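You operate a simulated robot arm through the tools that you are given. There is no shell and no other tool.

Carry out the task below with a simulated robot arm. There is one attempt and no reset: what you move stays moved.

JOB
Record five seconds or more of the Halbrix's busy channel, filter at NARROW.
Fine: switch on and turn till the green lamp lights; filter before you record; recorder and radio off after.
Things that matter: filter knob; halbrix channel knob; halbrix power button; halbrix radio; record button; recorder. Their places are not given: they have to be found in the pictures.

The check looks at the end state, three seconds after you hand in, the way a careful person would. Anything else that was tipped, shoved, dropped, spilled or broken makes it a failure.

ROBOT AND FRAMES
A 6-joint arm with a two-finger gripper, fixed in place. Base frame: the origin is on the floor under the middle of its stand, x ahead of it, y to its left, z up. Readings come in m, degrees, newtons and seconds.
It reaches about 1.572 m from its shoulder. Its first joint turns from -166.0 to 166.0 degrees. Payload 2.45 kg.
Tool frame: the origin (TCP) lies between the finger pads and is the grasp point; the fingertips stand 0.02 m ahead of it; z points along the fingers, y is the line along which they close. The gripper opens to 0.14 m; its body begins 0.168 m behind the TCP.
Orientation is told as [roll, pitch, yaw] about the base's x, y, z axes, in that order, counted from this pose: with the fingers straight down and closing along the base's y, the tool's x points along the base's -x, its y along +y and its z along -z.

CONTROLS
- The arm moves only by the tool apply_moves. Its argument "moves" is text: rows parted by semicolons, each of 7 numbers parted by spaces: the shift along the tool's x, y, z in units of 100 mm (1.0 is 100 mm), then the turn, a rotation vector about the tool's x, y, z in units of 180 degrees (1.0 is 180 degrees), then the closure, from 0 (fully open) to 1 (shut). In form: x y z wx wy wz fingers; .... A call has 1 to 20 rows; each row is the pose to reach, as a shift and turn from the pose commanded when the call began, along the tool's axes at that moment. A call with a number of a shift or a turn outside -1 to 1 is refused whole. Each row takes 0.2 s and may step no farther than 0.05 m and 8.6 degrees from the row before; otherwise, or with a gripper value out of range, the whole call is refused. A pose out of reach is approached as far as the arm can. The call stops where the force on the tool passes 40 N (or 10 N more than at its start, if that is more) or the arm is blocked; 0.2 s more then pass. Each finger travels about 0.045 m/s and halts on what it meets, pressing with about 38 N; the grip force reading is that of the motor and also rises with nothing between the fingers. The clock runs only during rows and for 0.2 s after the last one: add rows that repeat a pose to give the fingers time. It gives the time, the measured TCP pose, the force on the tool (base axes), the opening and the grip force at its end, in the units of the frame above (readings bear some noise), with the torque about the TCP (base axes, N m) and any sound that the robot's microphone picked up.
- Cameras (640 x 400 px; columns grow to the right, rows downward): "scene" is fixed at [0.4008, 0.6497, 1.9725]; the picture's right is [-0.72, -0.69, 0.00], its down [-0.39, 0.41, -0.82] and it looks along [0.57, -0.59, -0.57] (base axes); focal length 321 px, centre (320, 200). "wrist" rides on the gripper at [0.078, 0.011, -0.209] in the tool frame; the picture's right is [-0.14, 0.99, 0.00], its down [-0.92, -0.13, -0.37] and it looks along [-0.36, -0.05, 0.93] (tool axes); focal length 280 px, centre (320, 200).
- snapshot(camera): a new picture of that camera. It takes no simulated time.
- probe_pixels(camera, pixels): there is no depth. For up to 12 entries [column, row, z] of the newest picture of that camera ("zoom" is the newest enlarged one), the place [x, y] in the base frame at which the ray of that pixel passes the height z, good to about 0.003 m. It takes no simulated time.
- inspect(camera, box): a new picture of the part [left, top, right, bottom] of that camera's present view, enlarged. It takes no simulated time.
- job_done(): hands the job in; it is judged then, once.

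Leave the gripper open and the arm clear of the work at the hand-in unless told otherwise.

The tools are called after "Call:" by a JSON object that holds its "fn" and its "kwargs". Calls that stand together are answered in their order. apply_moves: Moves the arm, as the interface text tells. Its arguments: {"type":"object","properties":{"moves":{"type":"string"}},"required":["moves"]} The other tools are called the same way: snapshot (camera) takes a picture; probe_pixels (camera, pixels) gives the place at which the rays of pixels pass given heights; inspect (camera, box) takes an enlarged picture of a part of a camera's view; job_done () hands the job in.

At the start:

```text
time_s: 0.0
position: [0.5638, 0.0534, 1.5289]
tcp_rot: [0.0, 0.0, 0.0]
wrist_force: [0.4, 0.4, 0.5]
moment: [-0.01, -0.02, 0.01]
opening: 0.1399
finger_force: 0.0
```

scene: 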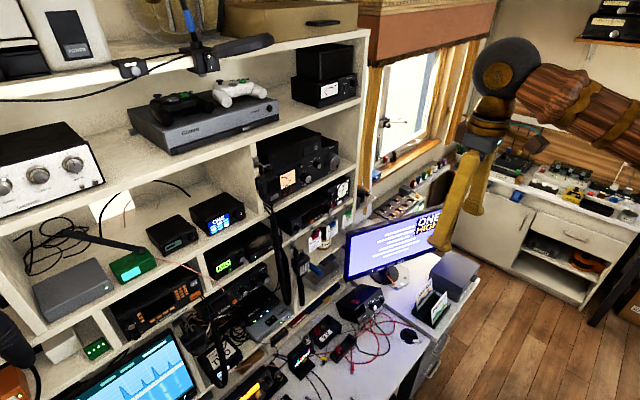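
wrist: 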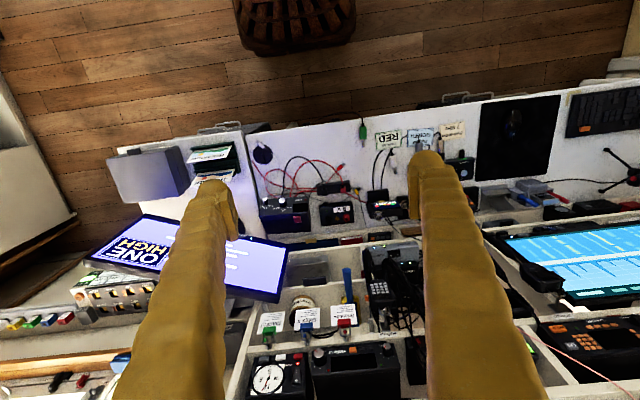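

I see a cluttered radio shack: shelves on the left with many devices and a desk with a monitor. First I'll enlarge parts of the scene view to find the Halbrix radio and the recorder.

Call:
{"fn": "inspect", "kwargs": {"camera": "scene", "box": [0, 100, 200, 225]}}

Call:
{"fn": "inspect", "kwargs": {"camera": "scene", "box": [180, 110, 380, 235]}}

Call:
{"fn": "inspect", "kwargs": {"camera": "scene", "box": [0, 225, 200, 350]}}

Call:
{"fn": "inspect", "kwargs": {"camera": "scene", "box": [180, 225, 380, 350]}}

Call:
{"fn": "inspect", "kwargs": {"camera": "scene", "box": [100, 0, 360, 162]}}

Call:
{"fn": "inspect", "kwargs": {"camera": "scene", "box": [440, 110, 640, 235]}}

```text
3.20 times, centred on (100, 162) of scene
```

zoom: 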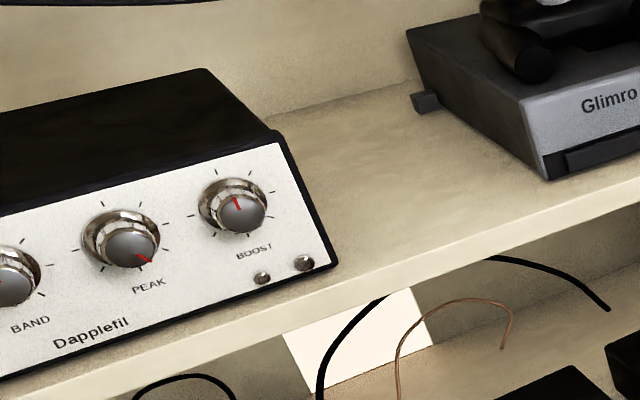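

```text
3.20 times, centred on (280, 172) of scene
```

zoom: 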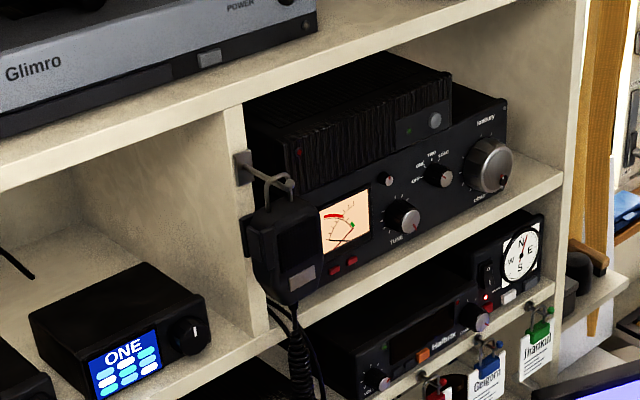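

```text
3.20 times, centred on (100, 288) of scene
```

zoom: 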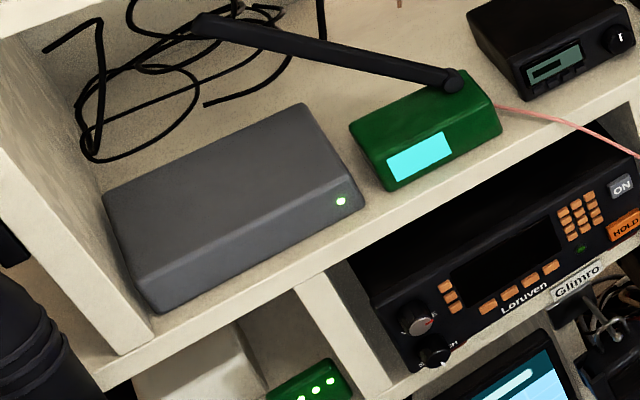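

```text
3.20 times, centred on (280, 288) of scene
```

zoom: 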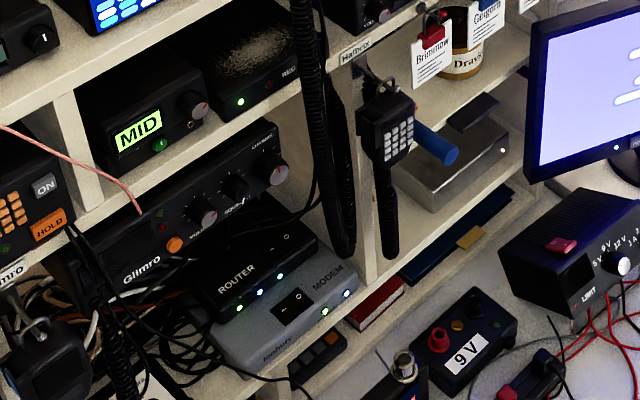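

```text
2.46 times, centred on (230, 81) of scene
```

zoom: 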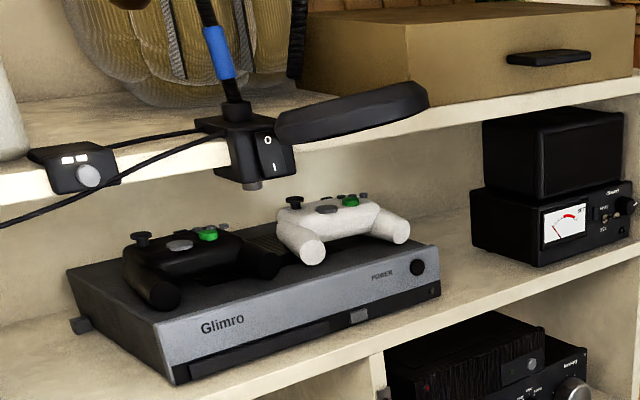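

```text
3.20 times, centred on (540, 172) of scene
```

zoom: 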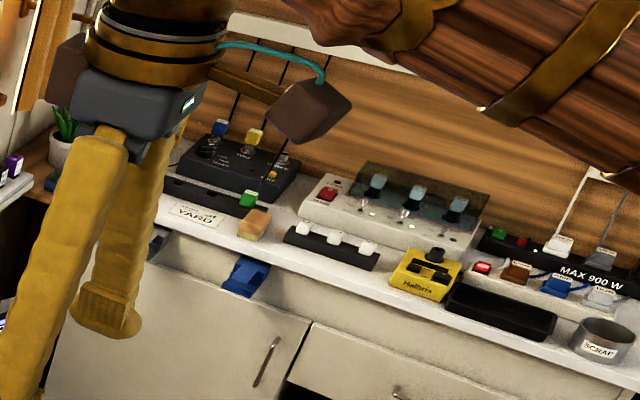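

The device with the "MID" display (about scene 225,263) looks like the filter, with the recorder ("REC") to its right. The Halbrix seems to be the one at about (310,210). I'll zoom in further.

Call:
{"fn": "inspect", "kwargs": {"camera": "scene", "box": [270, 170, 366, 230]}}

Call:
{"fn": "inspect", "kwargs": {"camera": "scene", "box": [200, 215, 296, 275]}}

Call:
{"fn": "inspect", "kwargs": {"camera": "scene", "box": [140, 180, 236, 240]}}

Call:
{"fn": "inspect", "kwargs": {"camera": "scene", "box": [190, 260, 286, 320]}}

Call:
{"fn": "inspect", "kwargs": {"camera": "scene", "box": [250, 125, 346, 185]}}

Call:
{"fn": "inspect", "kwargs": {"camera": "scene", "box": [190, 310, 334, 400]}}

```text
6.67 times, centred on (318, 200) of scene
```

zoom: 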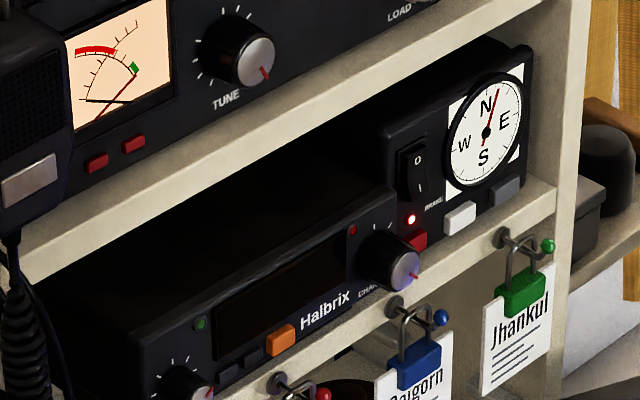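

```text
6.67 times, centred on (248, 245) of scene
```

zoom: 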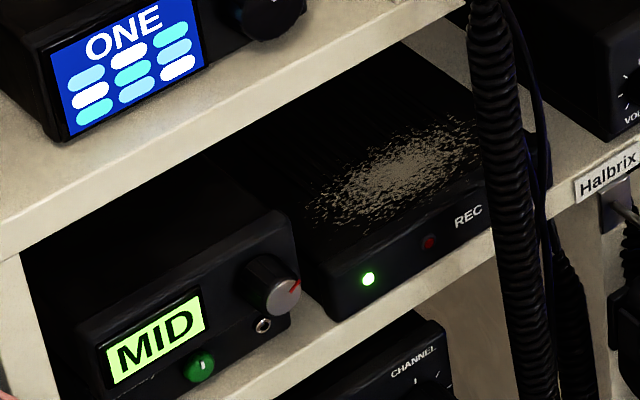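

```text
6.67 times, centred on (188, 210) of scene
```

zoom: 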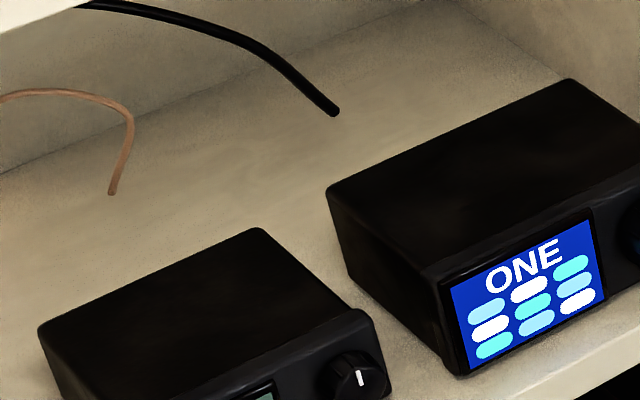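

```text
6.67 times, centred on (238, 290) of scene
```

zoom: 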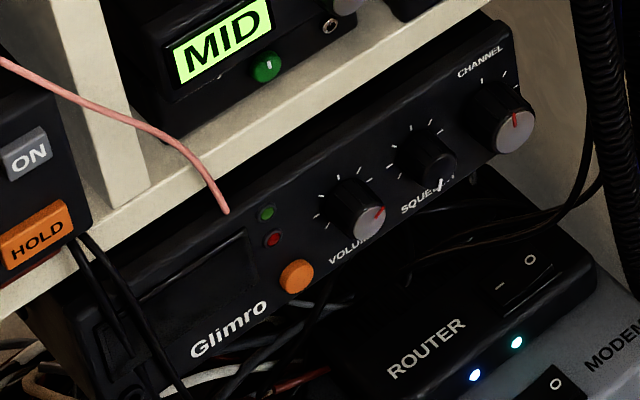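

```text
6.67 times, centred on (298, 155) of scene
```

zoom: 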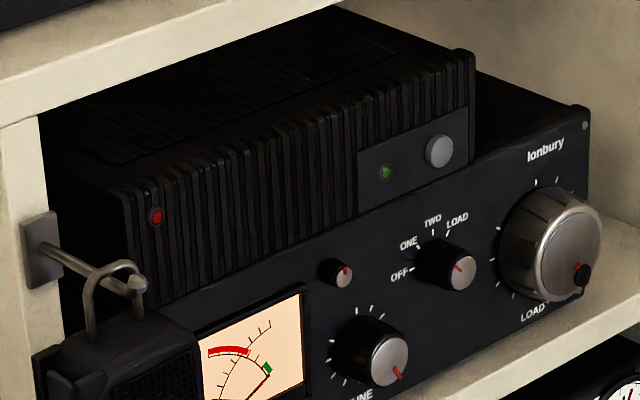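

```text
4.44 times, centred on (262, 355) of scene
```

zoom: 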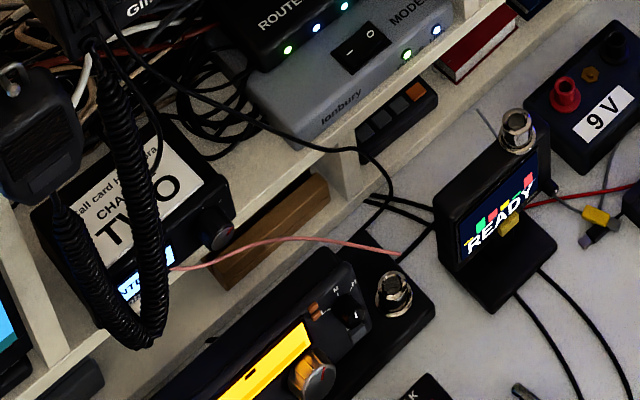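

The Halbrix, with its orange button and CHANNEL knob, matches in both views at about (1.0, -0.01, 1.31). The shelf front faces the robot at x≈1.0. Next I'll enlarge parts of the wrist view before moving.

Call:
{"fn": "inspect", "kwargs": {"camera": "wrist", "box": [240, 300, 400, 400]}}

Call:
{"fn": "inspect", "kwargs": {"camera": "wrist", "box": [480, 280, 640, 400]}}

Call:
{"fn": "inspect", "kwargs": {"camera": "wrist", "box": [360, 110, 520, 210]}}

Call:
{"fn": "inspect", "kwargs": {"camera": "scene", "box": [225, 180, 305, 230]}}

Call:
{"fn": "inspect", "kwargs": {"camera": "scene", "box": [240, 225, 304, 265]}}

```text
4.00 times, centred on (320, 350) of wrist
```

zoom: 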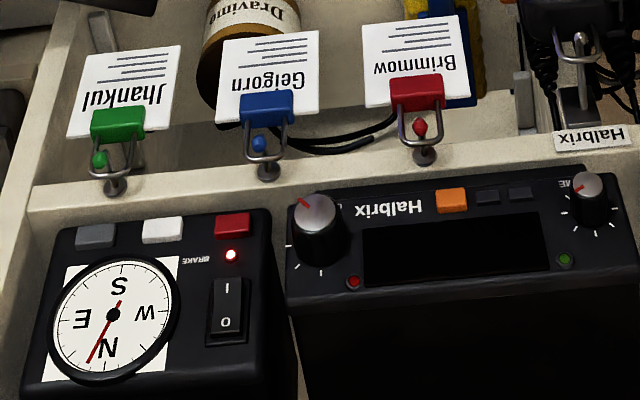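

```text
3.33 times, centred on (560, 340) of wrist
```

zoom: 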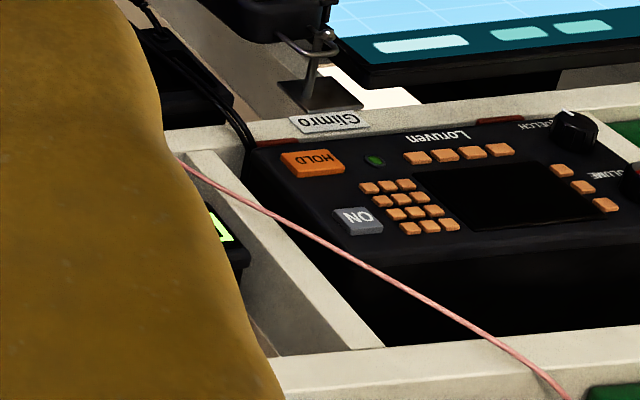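

```text
4.00 times, centred on (440, 160) of wrist
```

zoom: 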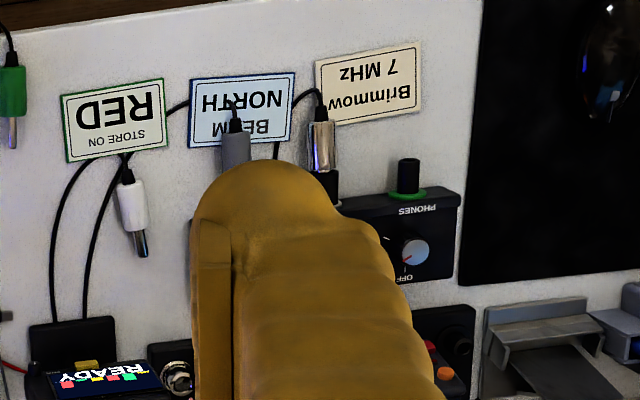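

```text
8.00 times, centred on (265, 205) of scene
```

zoom: 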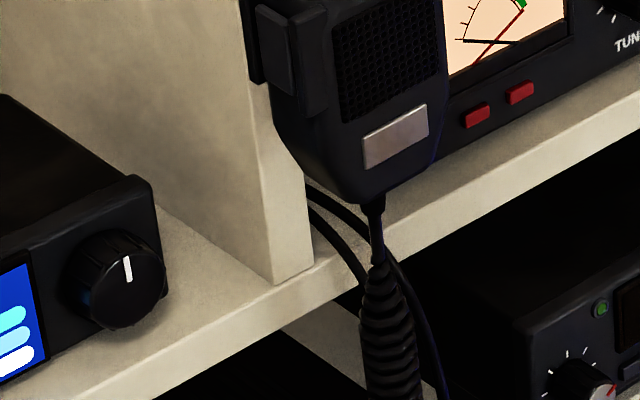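

```text
10.00 times, centred on (272, 245) of scene
```

zoom: 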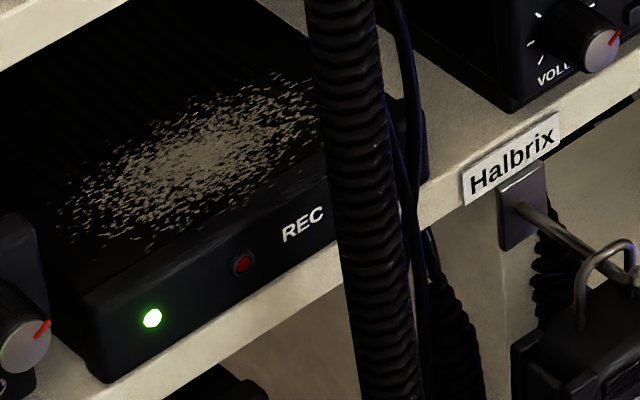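

I can read everything on the Halbrix: CHANNEL knob, orange button, a red lamp near the channel knob and a green one near the volume knob. The filter shows MID, and the recorder's REC button is hidden behind a coiled cord. Now I'll turn the gripper in place to point forward (+x), so the wrist camera faces the shelf.

Call:
{"fn": "apply_moves", "kwargs": {"moves": "0 0 0 0 -0.0455 0 0; 0 0 0 0 -0.091 0 0; 0 0 0 0 -0.1365 0 0; 0 0 0 0 -0.182 0 0; 0 0 0 0 -0.2275 0 0; 0 0 0 0 -0.273 0 0; 0 0 0 0 -0.3185 0 0; 0 0 0 0 -0.364 0 0; 0 0 0 0 -0.4095 0 0; 0 0 0 0 -0.455 0 0; 0 0 0 0 -0.5 0 0; 0 0 0 0 -0.5 0 0"}}

```text
time_s: 2.6
position: [0.564, 0.0502, 1.523]
tcp_rot: [74.0, -85.5, -74.6]
wrist_force: [0.1, 1.3, 2.6]
moment: [-0.13, 0.37, -0.16]
opening: 0.1399
finger_force: 0.1
```

The tool now points nearly forward, with pitch reading about -85 to -90 (near gimbal lock). I'll look through both cameras.

Call:
{"fn": "snapshot", "kwargs": {"camera": "wrist"}}

Call:
{"fn": "snapshot", "kwargs": {"camera": "scene"}}

```text
taken
```

wrist: 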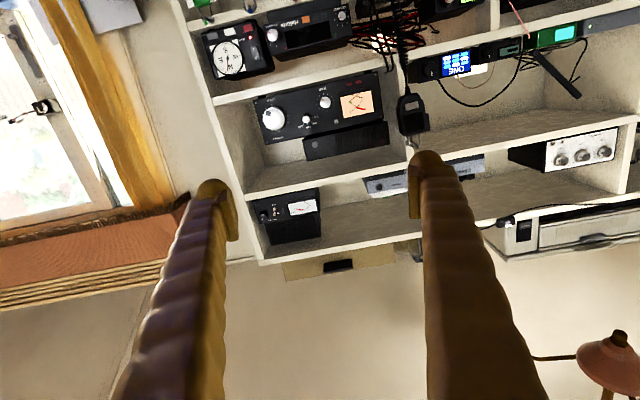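

```text
taken
```

scene: 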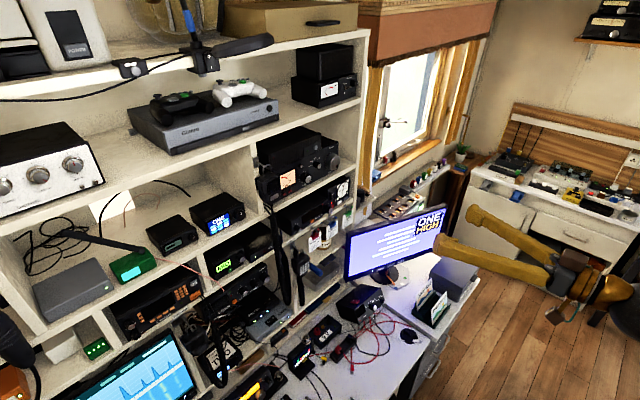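

The shelf appears upside-down in the wrist view, because the camera sits under the gripper. I'll lower the arm about 0.2 m and shift it toward +y in front of the recorder and Halbrix, staying well back from the shelf.

Call:
{"fn": "apply_moves", "kwargs": {"moves": "0.4 0.2 0 0 0 0 0; 0.8 0.4 0 0 0 0 0; 1.0 0.7 0 0 0 0 0; 1.0 0.8 0 0 0 0 0; 1.0 0.8 0 0 0 0 0"}}

Call:
{"fn": "apply_moves", "kwargs": {"moves": "0.4 0 0 0 0 0 0; 0.8 0 0 0 0 0 0; 1.0 0 0 0 0 0 0; 1.0 0 0 0 0 0 0"}}

Call:
{"fn": "snapshot", "kwargs": {"camera": "wrist"}}

```text
time_s: 3.8
position: [0.5658, 0.1329, 1.4311]
tcp_rot: [-107.4, -90.1, 107.5]
wrist_force: [-0.4, 0.2, 0.8]
moment: [0.03, 0.01, 0.02]
opening: 0.1397
finger_force: 0.1
```

```text
time_s: 4.8
position: [0.5632, 0.1331, 1.3298]
tcp_rot: [-57.5, -90.0, 57.5]
wrist_force: [-0.6, 0.0, -0.1]
moment: [0.02, 0.02, 0.02]
opening: 0.1401
finger_force: 0.1
```

```text
taken
```

wrist: 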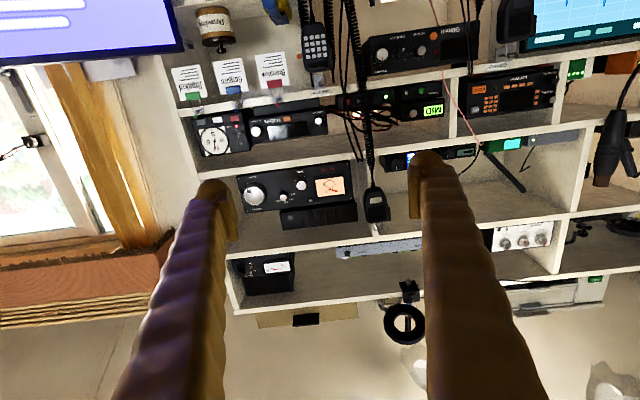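

The recorder sits at around (375,100) in the wrist view, between the Halbrix and the MID filter. I'll enlarge the row.

Call:
{"fn": "inspect", "kwargs": {"camera": "wrist", "box": [320, 70, 460, 157]}}

Call:
{"fn": "inspect", "kwargs": {"camera": "wrist", "box": [180, 70, 340, 170]}}

```text
4.57 times, centred on (390, 114) of wrist
```

zoom: 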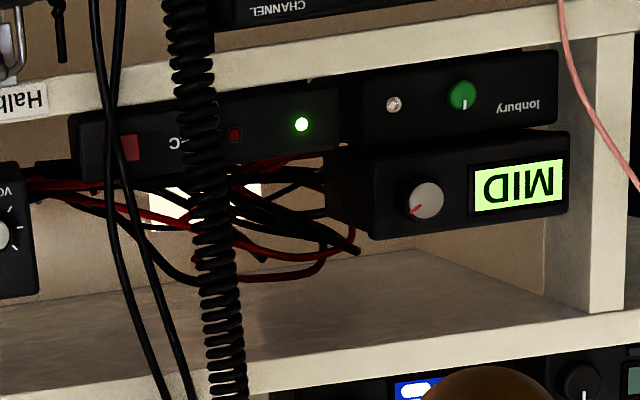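

```text
4.00 times, centred on (260, 120) of wrist
```

zoom: 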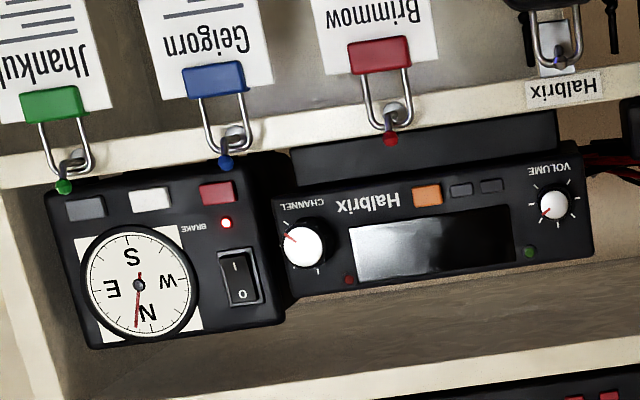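

Now I can place the parts:
- Record button: red square at about (1.01, 0.204, 1.285), behind cords.
- Filter knob: about (1.004, 0.343, 1.331).
- Channel knob: about (0.999, -0.012, 1.315).
- Orange power button: about (1.004, 0.063, 1.301).

Next I'll look at the fingertips' shape and the panels in more detail.

Call:
{"fn": "inspect", "kwargs": {"camera": "wrist", "box": [140, 150, 300, 250]}}

Call:
{"fn": "inspect", "kwargs": {"camera": "scene", "box": [400, 180, 640, 330]}}

Call:
{"fn": "inspect", "kwargs": {"camera": "wrist", "box": [240, 95, 304, 135]}}

Call:
{"fn": "inspect", "kwargs": {"camera": "wrist", "box": [330, 80, 394, 120]}}

```text
4.00 times, centred on (220, 200) of wrist
```

zoom: 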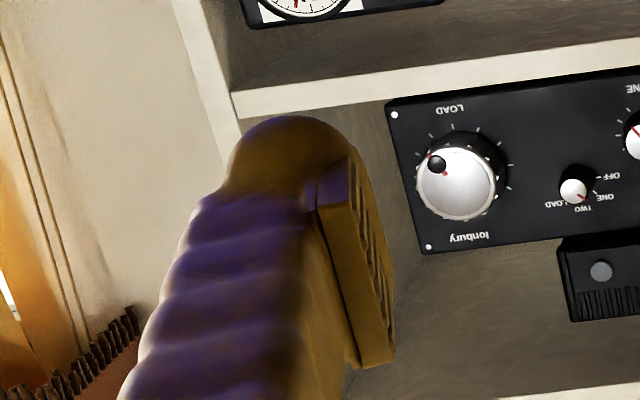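

```text
2.67 times, centred on (520, 255) of scene
```

zoom: 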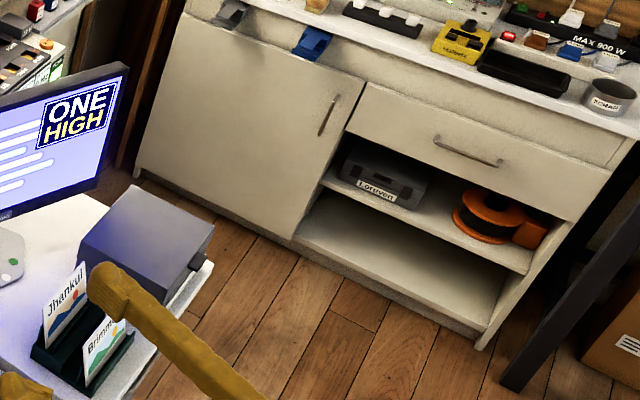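

```text
10.00 times, centred on (272, 115) of wrist
```

zoom: 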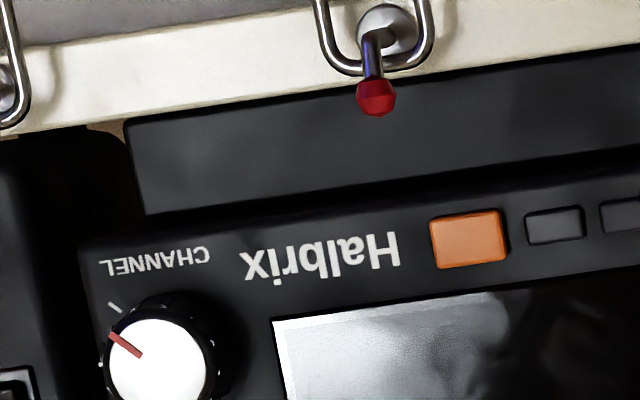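

```text
10.00 times, centred on (362, 100) of wrist
```

zoom: 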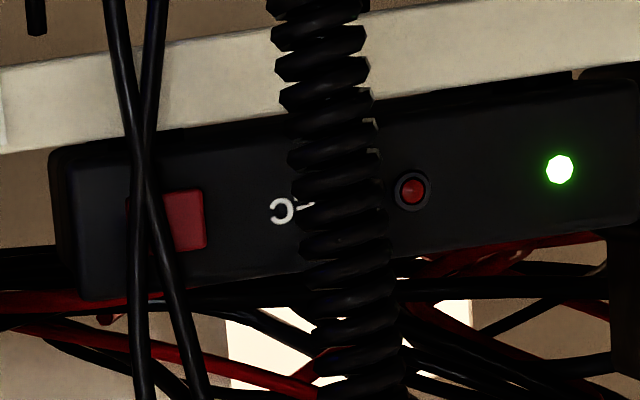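

The red record button is behind two thin hanging cables (crossing near x≈1.01, y≈0.194) with the coil at y≈0.234. To plan the contacts I need a closer look, so I'll move toward the Halbrix: forward 0.2 m, to y≈0.06.

Call:
{"fn": "apply_moves", "kwargs": {"moves": "0.05 -0.2 0.3 0 0 0 0; 0.1 -0.4 0.6 0 0 0 0; 0.15 -0.6 0.9 0 0 0 0; 0.2 -0.73 1.0 0 0 0 0; 0.2 -0.73 1.0 0 0 0 0"}}

Call:
{"fn": "apply_moves", "kwargs": {"moves": "0 0 0.4 0 0 0 0; 0 0 0.8 0 0 0 0; 0 0 1.0 0 0 0 0; 0 0 1.0 0 0 0 0"}}

Call:
{"fn": "snapshot", "kwargs": {"camera": "wrist"}}

Call:
{"fn": "snapshot", "kwargs": {"camera": "scene"}}

```text
time_s: 6.0
position: [0.6613, 0.0604, 1.3089]
tcp_rot: [-84.2, -90.1, 84.3]
wrist_force: [0.5, -0.3, 0.1]
moment: [0.0, 0.0, -0.02]
opening: 0.1403
finger_force: 0.0
```

```text
time_s: 7.0
position: [0.76, 0.0707, 1.3128]
tcp_rot: [-10.6, -89.8, 9.8]
wrist_force: [-0.8, 0.6, -0.3]
moment: [0.0, 0.02, 0.03]
opening: 0.1401
finger_force: 0.0
out of reach, approached as far as the arm can: row 2, 3, 4
```

```text
taken
```

wrist: 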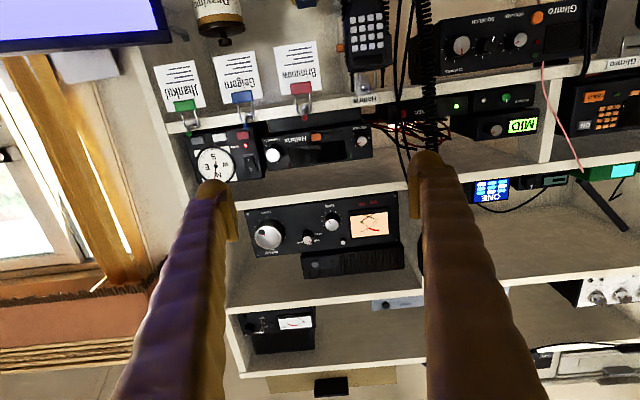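

```text
taken
```

scene: 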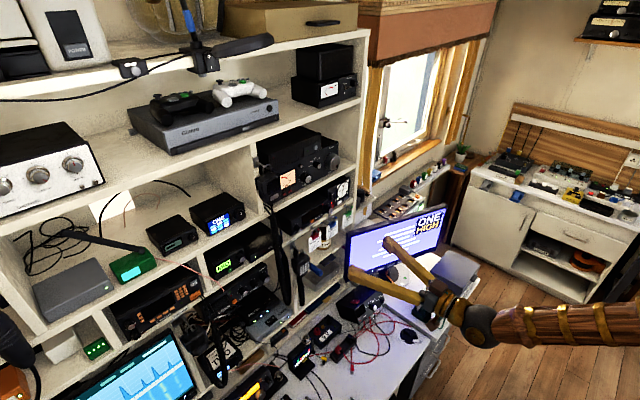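

The arm reports "out of reach" there, though the measured x came out right and only y is about 1 cm off. That suggests a joint limit rather than distance. I'll test with small sideways and forward motions to see what limits it.

Call:
{"fn": "apply_moves", "kwargs": {"moves": "0 -0.1 0 0 0 0 0; 0 -0.2 0 0 0 0 0; 0 -0.3 0 0 0 0 0; 0 -0.3 0 0 0 0 0"}}

```text
time_s: 8.0
position: [0.7579, 0.0599, 1.312]
tcp_rot: [-6.6, -89.7, 5.2]
wrist_force: [0.7, 0.4, 0.5]
moment: [0.0, -0.01, 0.02]
opening: 0.1402
finger_force: 0.1
out of reach, approached as far as the arm can: row 1, 2, 3, 4
```

The lateral limit fits a forearm-roll joint that flipped to its end stop when the wrist passed straight. I'll back out the way I came, turn the tool down again, centre at y≈0 so arm and tool lie in one plane, and pitch forward again so the joint stays near its middle.

Call:
{"fn": "apply_moves", "kwargs": {"moves": "0 0.2 -0.3 0 0 0 0; 0 0.4 -0.6 0 0 0 0; 0 0.6 -0.9 0 0 0 0; -0.2 0.7 -1.0 0 0 0 0; -0.6 0.7 -1.0 0 0 0 0; -1.0 0.7 -1.0 0 0 0 0; -1.0 0.7 -1.0 0 0 0 0"}}

Call:
{"fn": "apply_moves", "kwargs": {"moves": "-0.3 0 -0.3 0 0 0 0; -0.6 0 -0.6 0 0 0 0; -0.9 0 -0.9 0 0 0 0; -1.0 0 -1.0 0 0 0 0; -1.0 0 -1.0 0 0 0 0"}}

```text
time_s: 9.6
position: [0.6579, 0.1325, 1.411]
tcp_rot: [-52.5, -90.0, 52.5]
wrist_force: [-0.1, 0.4, -0.1]
moment: [0.0, -0.01, 0.02]
opening: 0.1402
finger_force: 0.0
```

```text
time_s: 10.8
position: [0.5563, 0.1317, 1.5124]
tcp_rot: [-87.3, -89.9, 87.5]
wrist_force: [0.1, 0.7, 0.3]
moment: [-0.01, 0.01, -0.04]
opening: 0.14
finger_force: 0.2
```

Back at (0.556, 0.132, 1.512). Now I'll pitch the tool down again by 90° in 12 rows.

Call:
{"fn": "apply_moves", "kwargs": {"moves": "0 0 0 0 0.0455 0 0; 0 0 0 0 0.091 0 0; 0 0 0 0 0.1365 0 0; 0 0 0 0 0.182 0 0; 0 0 0 0 0.2275 0 0; 0 0 0 0 0.273 0 0; 0 0 0 0 0.3185 0 0; 0 0 0 0 0.364 0 0; 0 0 0 0 0.4095 0 0; 0 0 0 0 0.455 0 0; 0 0 0 0 0.5 0 0; 0 0 0 0 0.5 0 0; 0 0 0 0 0.5 0 0"}}

Call:
{"fn": "snapshot", "kwargs": {"camera": "scene"}}

```text
time_s: 13.6
position: [0.5577, 0.1299, 1.5133]
tcp_rot: [0.0, -0.1, -0.1]
wrist_force: [0.1, 0.5, -0.8]
moment: [-0.02, 0.04, 0.0]
opening: 0.1397
finger_force: 0.1
```

```text
taken
```

scene: 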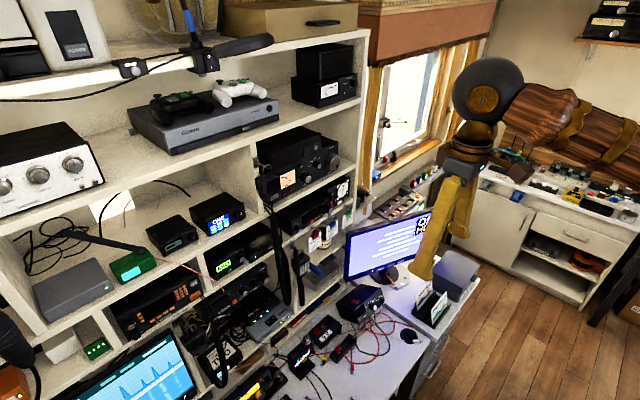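

Here the wrist ball's cap faces the camera, but in the forward pose it was hidden, which confirms the forearm roll had flipped. I'll move to y=0 and pitch forward again from there.

Call:
{"fn": "apply_moves", "kwargs": {"moves": "0 -0.4 0 0 0 0 0; 0 -0.8 0 0 0 0 0; 0 -1.0 0 0 0 0 0; 0 -1.0 0 0 0 0 0"}}

Call:
{"fn": "apply_moves", "kwargs": {"moves": "0 -0.3 0 0 0 0 0; 0 -0.3 0 0 0 0 0; 0 -0.3 0 0 0 0 0"}}

```text
time_s: 14.6
position: [0.5575, 0.0314, 1.5128]
tcp_rot: [0.0, 0.0, 0.0]
wrist_force: [-0.6, 0.2, 0.4]
moment: [0.0, -0.03, 0.01]
opening: 0.1399
finger_force: 0.0
```

```text
time_s: 15.4
position: [0.5566, 0.0006, 1.5104]
tcp_rot: [-0.1, 0.1, 0.1]
wrist_force: [-0.7, 0.1, -0.2]
moment: [-0.05, 0.02, 0.01]
opening: 0.14
finger_force: 0.0
```

At y≈0, I'll now pitch forward.

Call:
{"fn": "apply_moves", "kwargs": {"moves": "0 0 0 0 -0.0455 0 0; 0 0 0 0 -0.091 0 0; 0 0 0 0 -0.1365 0 0; 0 0 0 0 -0.182 0 0; 0 0 0 0 -0.2275 0 0; 0 0 0 0 -0.273 0 0; 0 0 0 0 -0.3185 0 0; 0 0 0 0 -0.364 0 0; 0 0 0 0 -0.4095 0 0; 0 0 0 0 -0.455 0 0; 0 0 0 0 -0.5 0 0; 0 0 0 0 -0.5 0 0; 0 0 0 0 -0.5 0 0"}}

Call:
{"fn": "snapshot", "kwargs": {"camera": "scene"}}

```text
time_s: 18.2
position: [0.557, 0.0006, 1.5131]
tcp_rot: [-147.6, -90.0, 147.6]
wrist_force: [-0.5, -0.2, 0.2]
moment: [0.01, 0.0, -0.02]
opening: 0.1396
finger_force: 0.0
```

```text
taken
```

scene: 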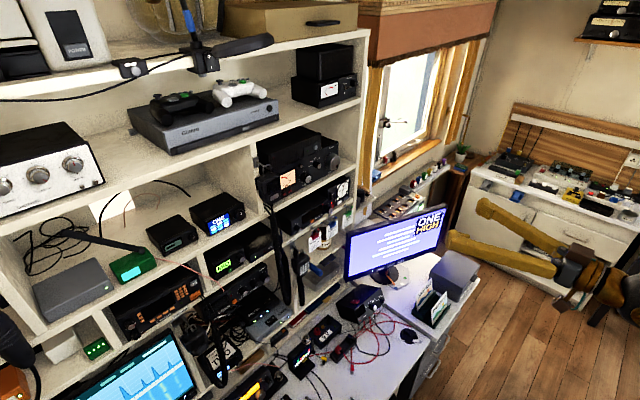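

The tool now points cleanly forward. I'll go down and forward toward (0.76, 0.02, 1.31).

Call:
{"fn": "apply_moves", "kwargs": {"moves": "0.3 0 0.3 0 0 0 0; 0.6 0 0.6 0 0 0 0; 0.9 0 0.9 0 0 0 0; 1.0 0 1.0 0 0 0 0; 1.0 0 1.0 0 0 0 0"}}

Call:
{"fn": "apply_moves", "kwargs": {"moves": "0.3 0 0.3 0 0 0 0; 0.6 0 0.6 0 0 0 0; 0.9 0 0.9 0 0 0 0; 1.0 0 1.0 0 0 0 0; 1.0 0 1.0 0 0 0 0"}}

Call:
{"fn": "snapshot", "kwargs": {"camera": "wrist"}}

Call:
{"fn": "snapshot", "kwargs": {"camera": "scene"}}

```text
time_s: 19.4
position: [0.657, 0.0013, 1.4129]
tcp_rot: [-96.0, -89.9, 95.9]
wrist_force: [0.0, 0.4, -0.5]
moment: [-0.01, -0.01, -0.02]
opening: 0.1397
finger_force: 0.2
```

```text
time_s: 20.6
position: [0.7563, -0.0017, 1.3123]
tcp_rot: [-97.7, -90.0, 97.7]
wrist_force: [0.3, 0.0, 0.4]
moment: [0.01, 0.02, 0.01]
opening: 0.1401
finger_force: 0.1
```

```text
taken
```

wrist: 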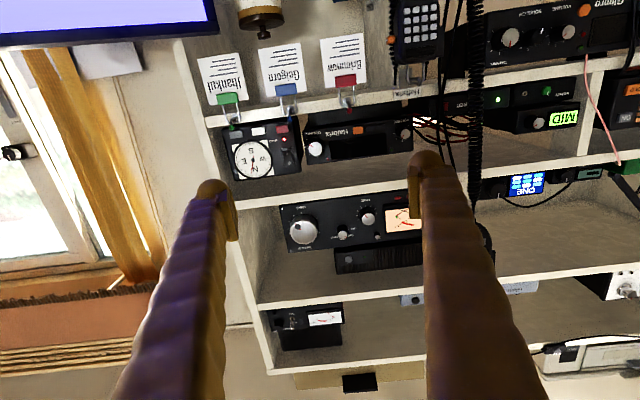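

```text
taken
```

scene: 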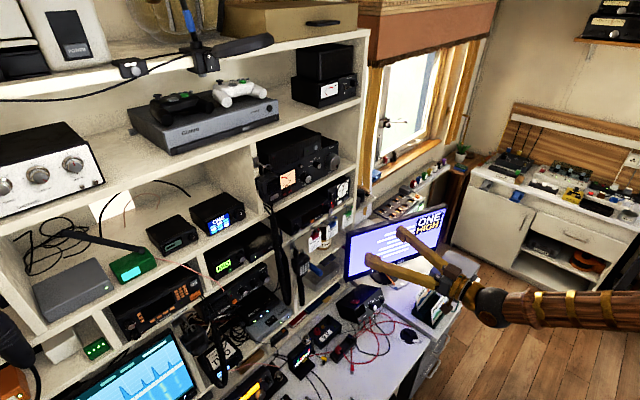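

No reach warning this time. I'll enlarge the Halbrix and recorder areas in this closer wrist view.

Call:
{"fn": "inspect", "kwargs": {"camera": "wrist", "box": [216, 90, 344, 170]}}

Call:
{"fn": "inspect", "kwargs": {"camera": "wrist", "box": [296, 105, 360, 145]}}

Call:
{"fn": "inspect", "kwargs": {"camera": "wrist", "box": [400, 70, 528, 150]}}

```text
5.00 times, centred on (280, 130) of wrist
```

zoom: 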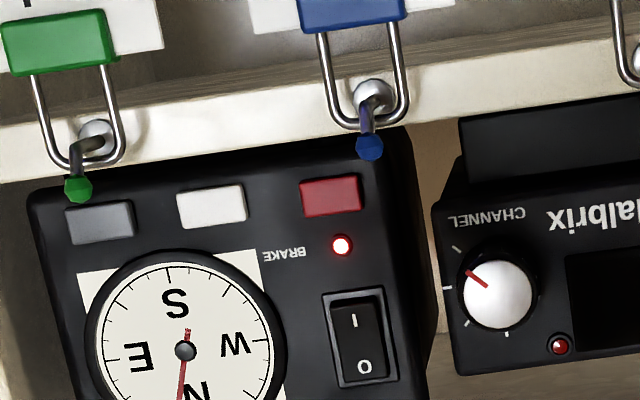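

```text
10.00 times, centred on (328, 125) of wrist
```

zoom: 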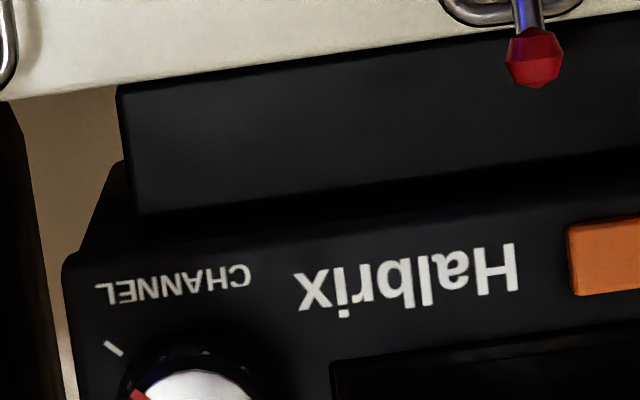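

```text
5.00 times, centred on (464, 110) of wrist
```

zoom: 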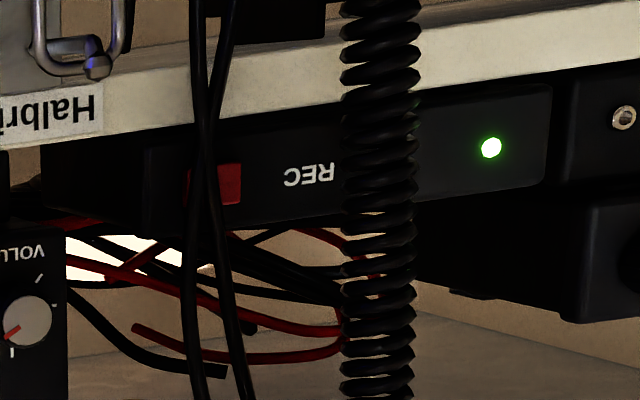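

The Halbrix knob face is at about (0.995, -0.010, 1.316), and its orange button at about (1.006, 0.062, 1.301) is 1.9 cm wide. The compass box's rocker is set about 3 cm further back. I'll shut the gripper and line up so the +y finger faces the orange button, staying back at x≈0.85.

Call:
{"fn": "apply_moves", "kwargs": {"moves": "0.05 0.15 0.3 0 0 0 0.2; 0.11 0.3 0.6 0 0 0 0.5; 0.11 0.467 0.9 0 0 0 0.8; 0.11 0.467 0.9 0 0 0 1; 0.11 0.467 0.9 0 0 0 1; 0.11 0.467 0.9 0 0 0 1; 0.11 0.467 0.9 0 0 0 1; 0.11 0.467 0.9 0 0 0 1; 0.11 0.467 0.9 0 0 0 1; 0.11 0.467 0.9 0 0 0 1"}}

Call:
{"fn": "snapshot", "kwargs": {"camera": "wrist"}}

Call:
{"fn": "inspect", "kwargs": {"camera": "wrist", "box": [240, 110, 400, 210]}}

Call:
{"fn": "inspect", "kwargs": {"camera": "scene", "box": [270, 170, 366, 230]}}

```text
time_s: 22.8
position: [0.8489, 0.0448, 1.3025]
tcp_rot: [-77.6, -90.0, 77.6]
wrist_force: [0.6, 1.1, 0.3]
moment: [0.02, -0.05, -0.03]
opening: 0.0001
finger_force: 30.0
```

```text
taken
```

wrist: 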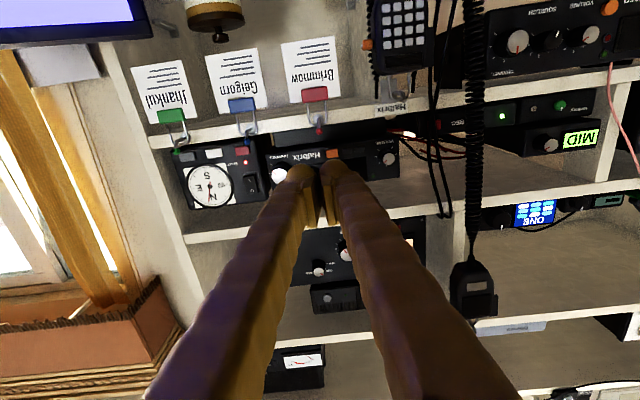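

```text
4.00 times, centred on (320, 160) of wrist
```

zoom: 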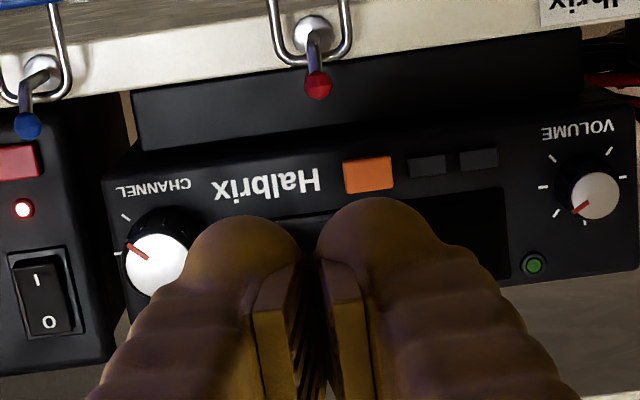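

```text
6.67 times, centred on (318, 200) of scene
```

zoom: 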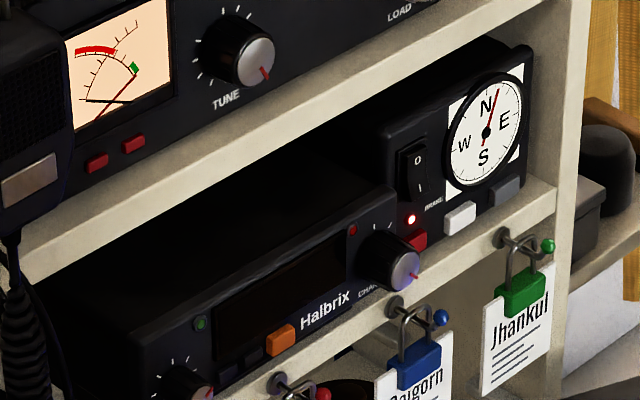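

The gripper is shut at (0.849, 0.045, 1.3025), and the +y fingertip dome (zoom 380,200) lines up with the orange button (zoom 368,174). I'll go forward 0.1 m and check.

Call:
{"fn": "apply_moves", "kwargs": {"moves": "0 0 0.4 0 0 0 1; 0 0 0.8 0 0 0 1; 0 0 1.0 0 0 0 1; 0 0 1.0 0 0 0 1"}}

Call:
{"fn": "inspect", "kwargs": {"camera": "wrist", "box": [240, 110, 400, 210]}}

Call:
{"fn": "inspect", "kwargs": {"camera": "scene", "box": [270, 170, 366, 230]}}

```text
time_s: 23.8
position: [0.9493, 0.0483, 1.3]
tcp_rot: [-82.5, -89.9, 82.4]
wrist_force: [-0.3, 0.1, 0.6]
moment: [0.0, 0.02, 0.03]
opening: 0.0001
finger_force: 28.8
```

```text
4.00 times, centred on (320, 160) of wrist
```

zoom: 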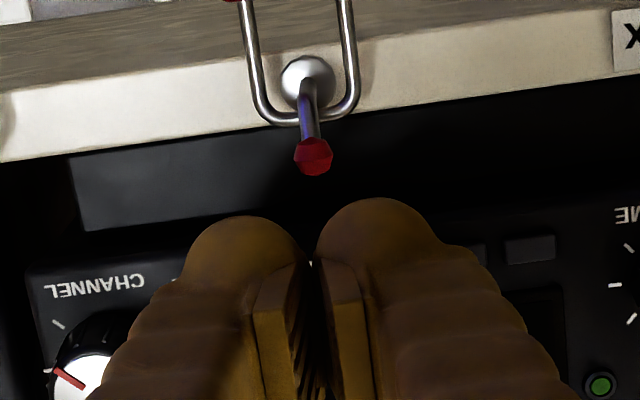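

```text
6.67 times, centred on (318, 200) of scene
```

zoom: 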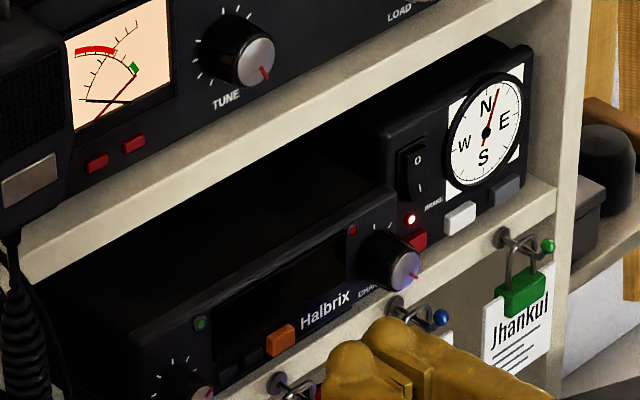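

Measured x is 0.949, so the tips are at about 0.969, roughly 3.5 cm short of the orange button. I'll advance 2.4 cm, nudging y by -3 mm, then creep.

Call:
{"fn": "apply_moves", "kwargs": {"moves": "0 -0.03 0.12 0 0 0 1; 0 -0.03 0.24 0 0 0 1; 0 -0.03 0.24 0 0 0 1"}}

Call:
{"fn": "inspect", "kwargs": {"camera": "scene", "box": [270, 170, 366, 230]}}

Call:
{"fn": "inspect", "kwargs": {"camera": "wrist", "box": [240, 110, 400, 210]}}

```text
time_s: 24.6
position: [0.9725, 0.0444, 1.3003]
tcp_rot: [-80.7, -89.9, 80.7]
wrist_force: [-0.6, -0.3, 0.0]
moment: [0.02, -0.02, -0.01]
opening: 0.0001
finger_force: 28.9
```

```text
6.67 times, centred on (318, 200) of scene
```

zoom: 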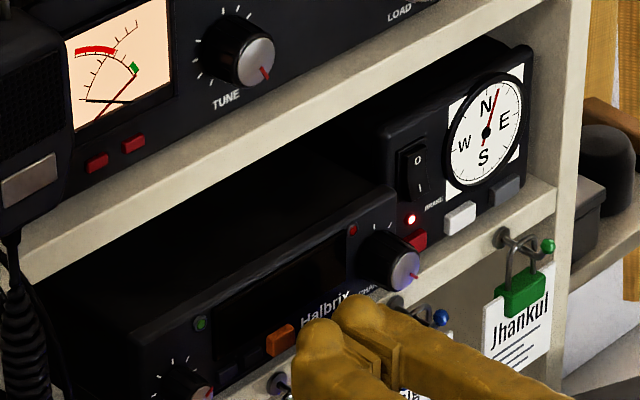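

```text
4.00 times, centred on (320, 160) of wrist
```

zoom: 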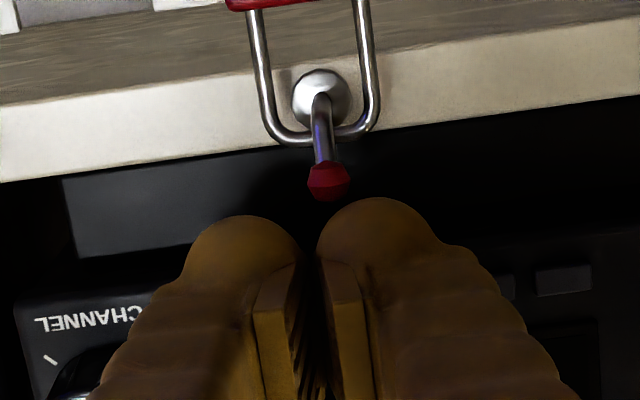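

The +y fingertip is now just in front of the orange button (zoom 300,345 vs 280,340). I'll creep forward 12 mm in small rows.

Call:
{"fn": "apply_moves", "kwargs": {"moves": "0 0 0.04 0 0 0 1; 0 0 0.08 0 0 0 1; 0 0 0.12 0 0 0 1"}}

Call:
{"fn": "inspect", "kwargs": {"camera": "scene", "box": [270, 170, 366, 230]}}

```text
time_s: 25.4
position: [0.9844, 0.0441, 1.3017]
tcp_rot: [-63.3, -90.0, 63.3]
wrist_force: [-3.5, 0.0, -0.7]
moment: [0.02, -0.01, 0.04]
opening: 0.0
finger_force: 29.3
heard: click
```

```text
6.67 times, centred on (318, 200) of scene
```

zoom: 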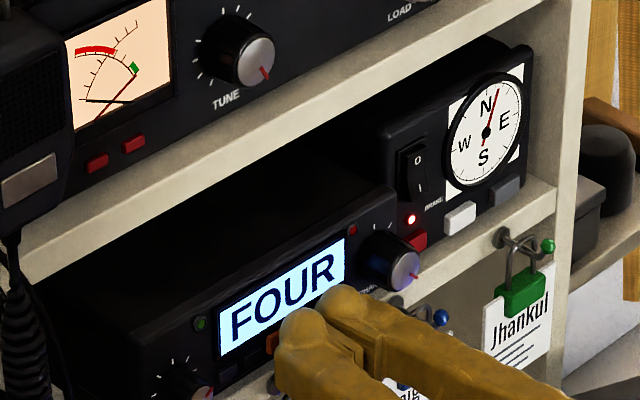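

A click was heard and the Halbrix display now shows "FOUR", so it's on. The green lamp at zoom (200,323) is dark. I'll back straight out 10 cm.

Call:
{"fn": "apply_moves", "kwargs": {"moves": "0 0 -0.2 0 0 0 1; 0 0 -0.5 0 0 0 1; 0 0 -0.9 0 0 0 1; 0 0 -1.0 0 0 0 1; 0 0 -1.0 0 0 0 1"}}

Call:
{"fn": "inspect", "kwargs": {"camera": "scene", "box": [270, 170, 366, 230]}}

Call:
{"fn": "inspect", "kwargs": {"camera": "wrist", "box": [200, 90, 400, 215]}}

```text
time_s: 26.6
position: [0.8832, 0.044, 1.3]
tcp_rot: [-86.7, -90.0, 86.8]
wrist_force: [0.1, 0.4, -0.1]
moment: [0.01, 0.03, 0.02]
opening: 0.0
finger_force: 28.9
```

```text
6.67 times, centred on (318, 200) of scene
```

zoom: 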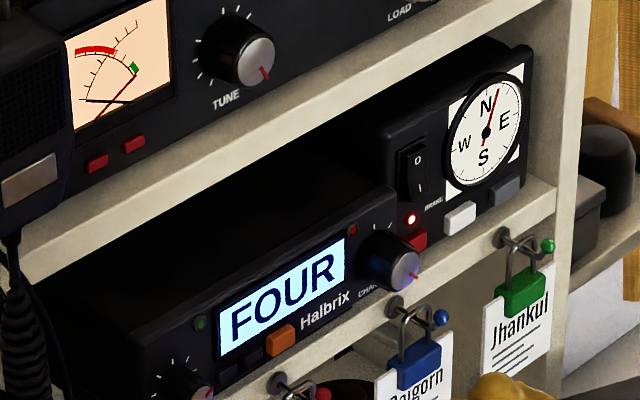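

```text
3.20 times, centred on (300, 152) of wrist
```

zoom: 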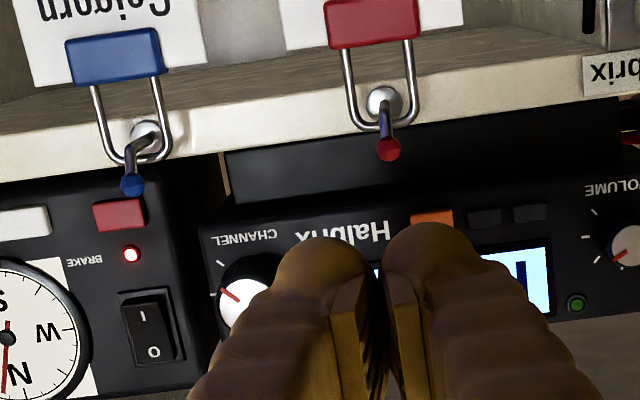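

The radio is on at FOUR. The channel pointer sits at about 4:30 on the dial, which looks like the clockwise end. Now I'll open the fingers to about 5 cm and line up with the channel knob at (y≈-0.010, z≈1.316), stopping at x≈0.92.

Call:
{"fn": "apply_moves", "kwargs": {"moves": "-0.08 -0.27 0 0 0 0 0.8; -0.16 -0.54 0 0 0 0 0.643; -0.16 -0.54 0.2 0 0 0 0.643; -0.16 -0.54 0.4 0 0 0 0.643; -0.16 -0.54 0.4 0 0 0 0.643; -0.16 -0.54 0.4 0 0 0 0.643"}}

Call:
{"fn": "snapshot", "kwargs": {"camera": "wrist"}}

Call:
{"fn": "inspect", "kwargs": {"camera": "wrist", "box": [240, 120, 400, 220]}}

Call:
{"fn": "inspect", "kwargs": {"camera": "scene", "box": [290, 180, 370, 230]}}

```text
time_s: 28.0
position: [0.9248, -0.0106, 1.317]
tcp_rot: [-79.9, -90.0, 80.0]
wrist_force: [-0.3, -0.7, -0.4]
moment: [0.01, 0.01, 0.01]
opening: 0.05
finger_force: 0.1
```

```text
taken
```

wrist: 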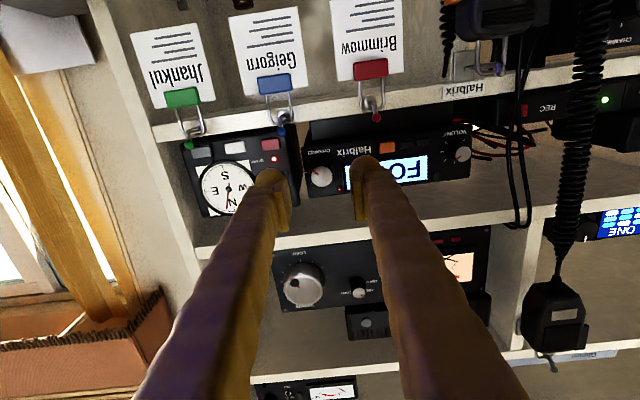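

```text
4.00 times, centred on (320, 170) of wrist
```

zoom: 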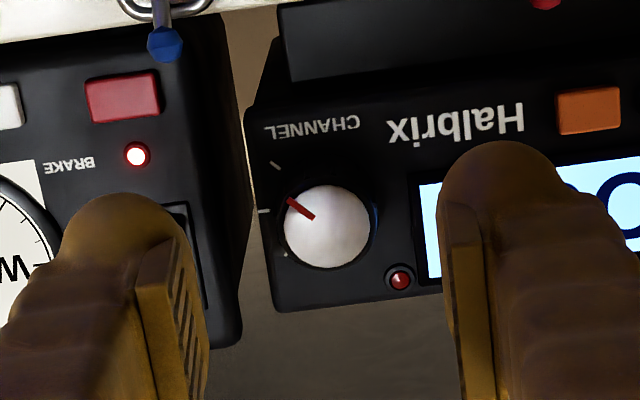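

```text
8.00 times, centred on (330, 205) of scene
```

zoom: 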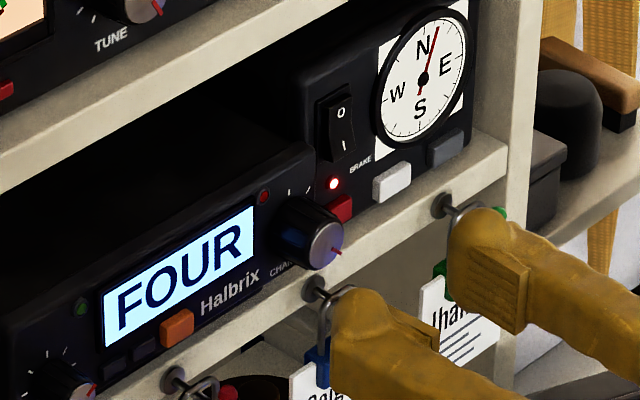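

The knob's pointer is at 4:30 and the knob sits centred between the two fingertips (zoom 327,227). I'll advance 6 cm, putting the tips about 1.3 cm past the knob face and short of the panel, with a 2 mm rise.

Call:
{"fn": "apply_moves", "kwargs": {"moves": "-0.02 0.01 0.2 0 0 0 0.643; -0.02 0.01 0.4 0 0 0 0.643; -0.02 0.01 0.5 0 0 0 0.643; -0.02 0.01 0.55 0 0 0 0.643; -0.02 0.01 0.6 0 0 0 0.643; -0.02 0.01 0.6 0 0 0 0.643"}}

Call:
{"fn": "inspect", "kwargs": {"camera": "wrist", "box": [240, 120, 400, 220]}}

Call:
{"fn": "inspect", "kwargs": {"camera": "scene", "box": [290, 180, 370, 230]}}

```text
time_s: 29.4
position: [0.9836, -0.0084, 1.3189]
tcp_rot: [-29.0, -90.0, 29.0]
wrist_force: [-11.4, -0.6, -3.0]
moment: [-0.06, 0.02, 0.37]
opening: 0.0498
finger_force: 0.1
```

```text
4.00 times, centred on (320, 170) of wrist
```

zoom: 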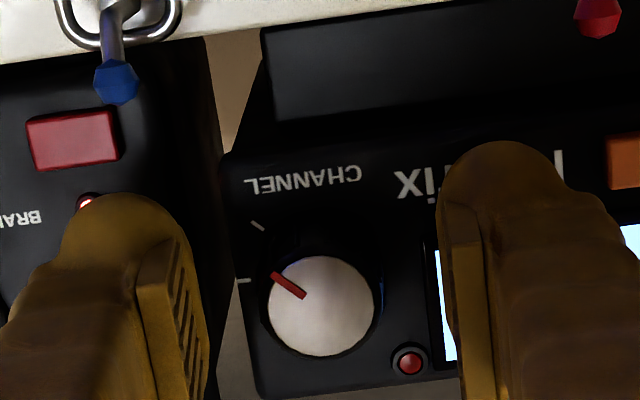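

```text
8.00 times, centred on (330, 205) of scene
```

zoom: 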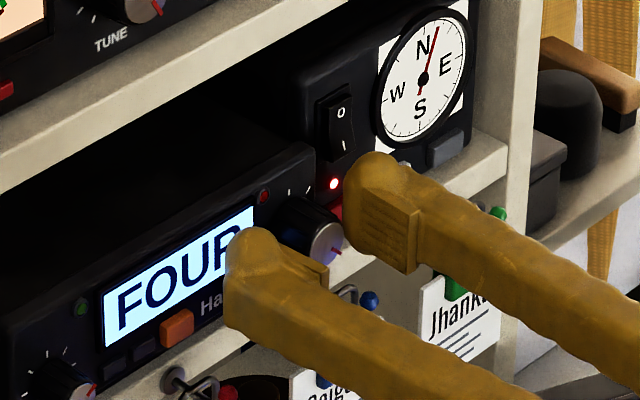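

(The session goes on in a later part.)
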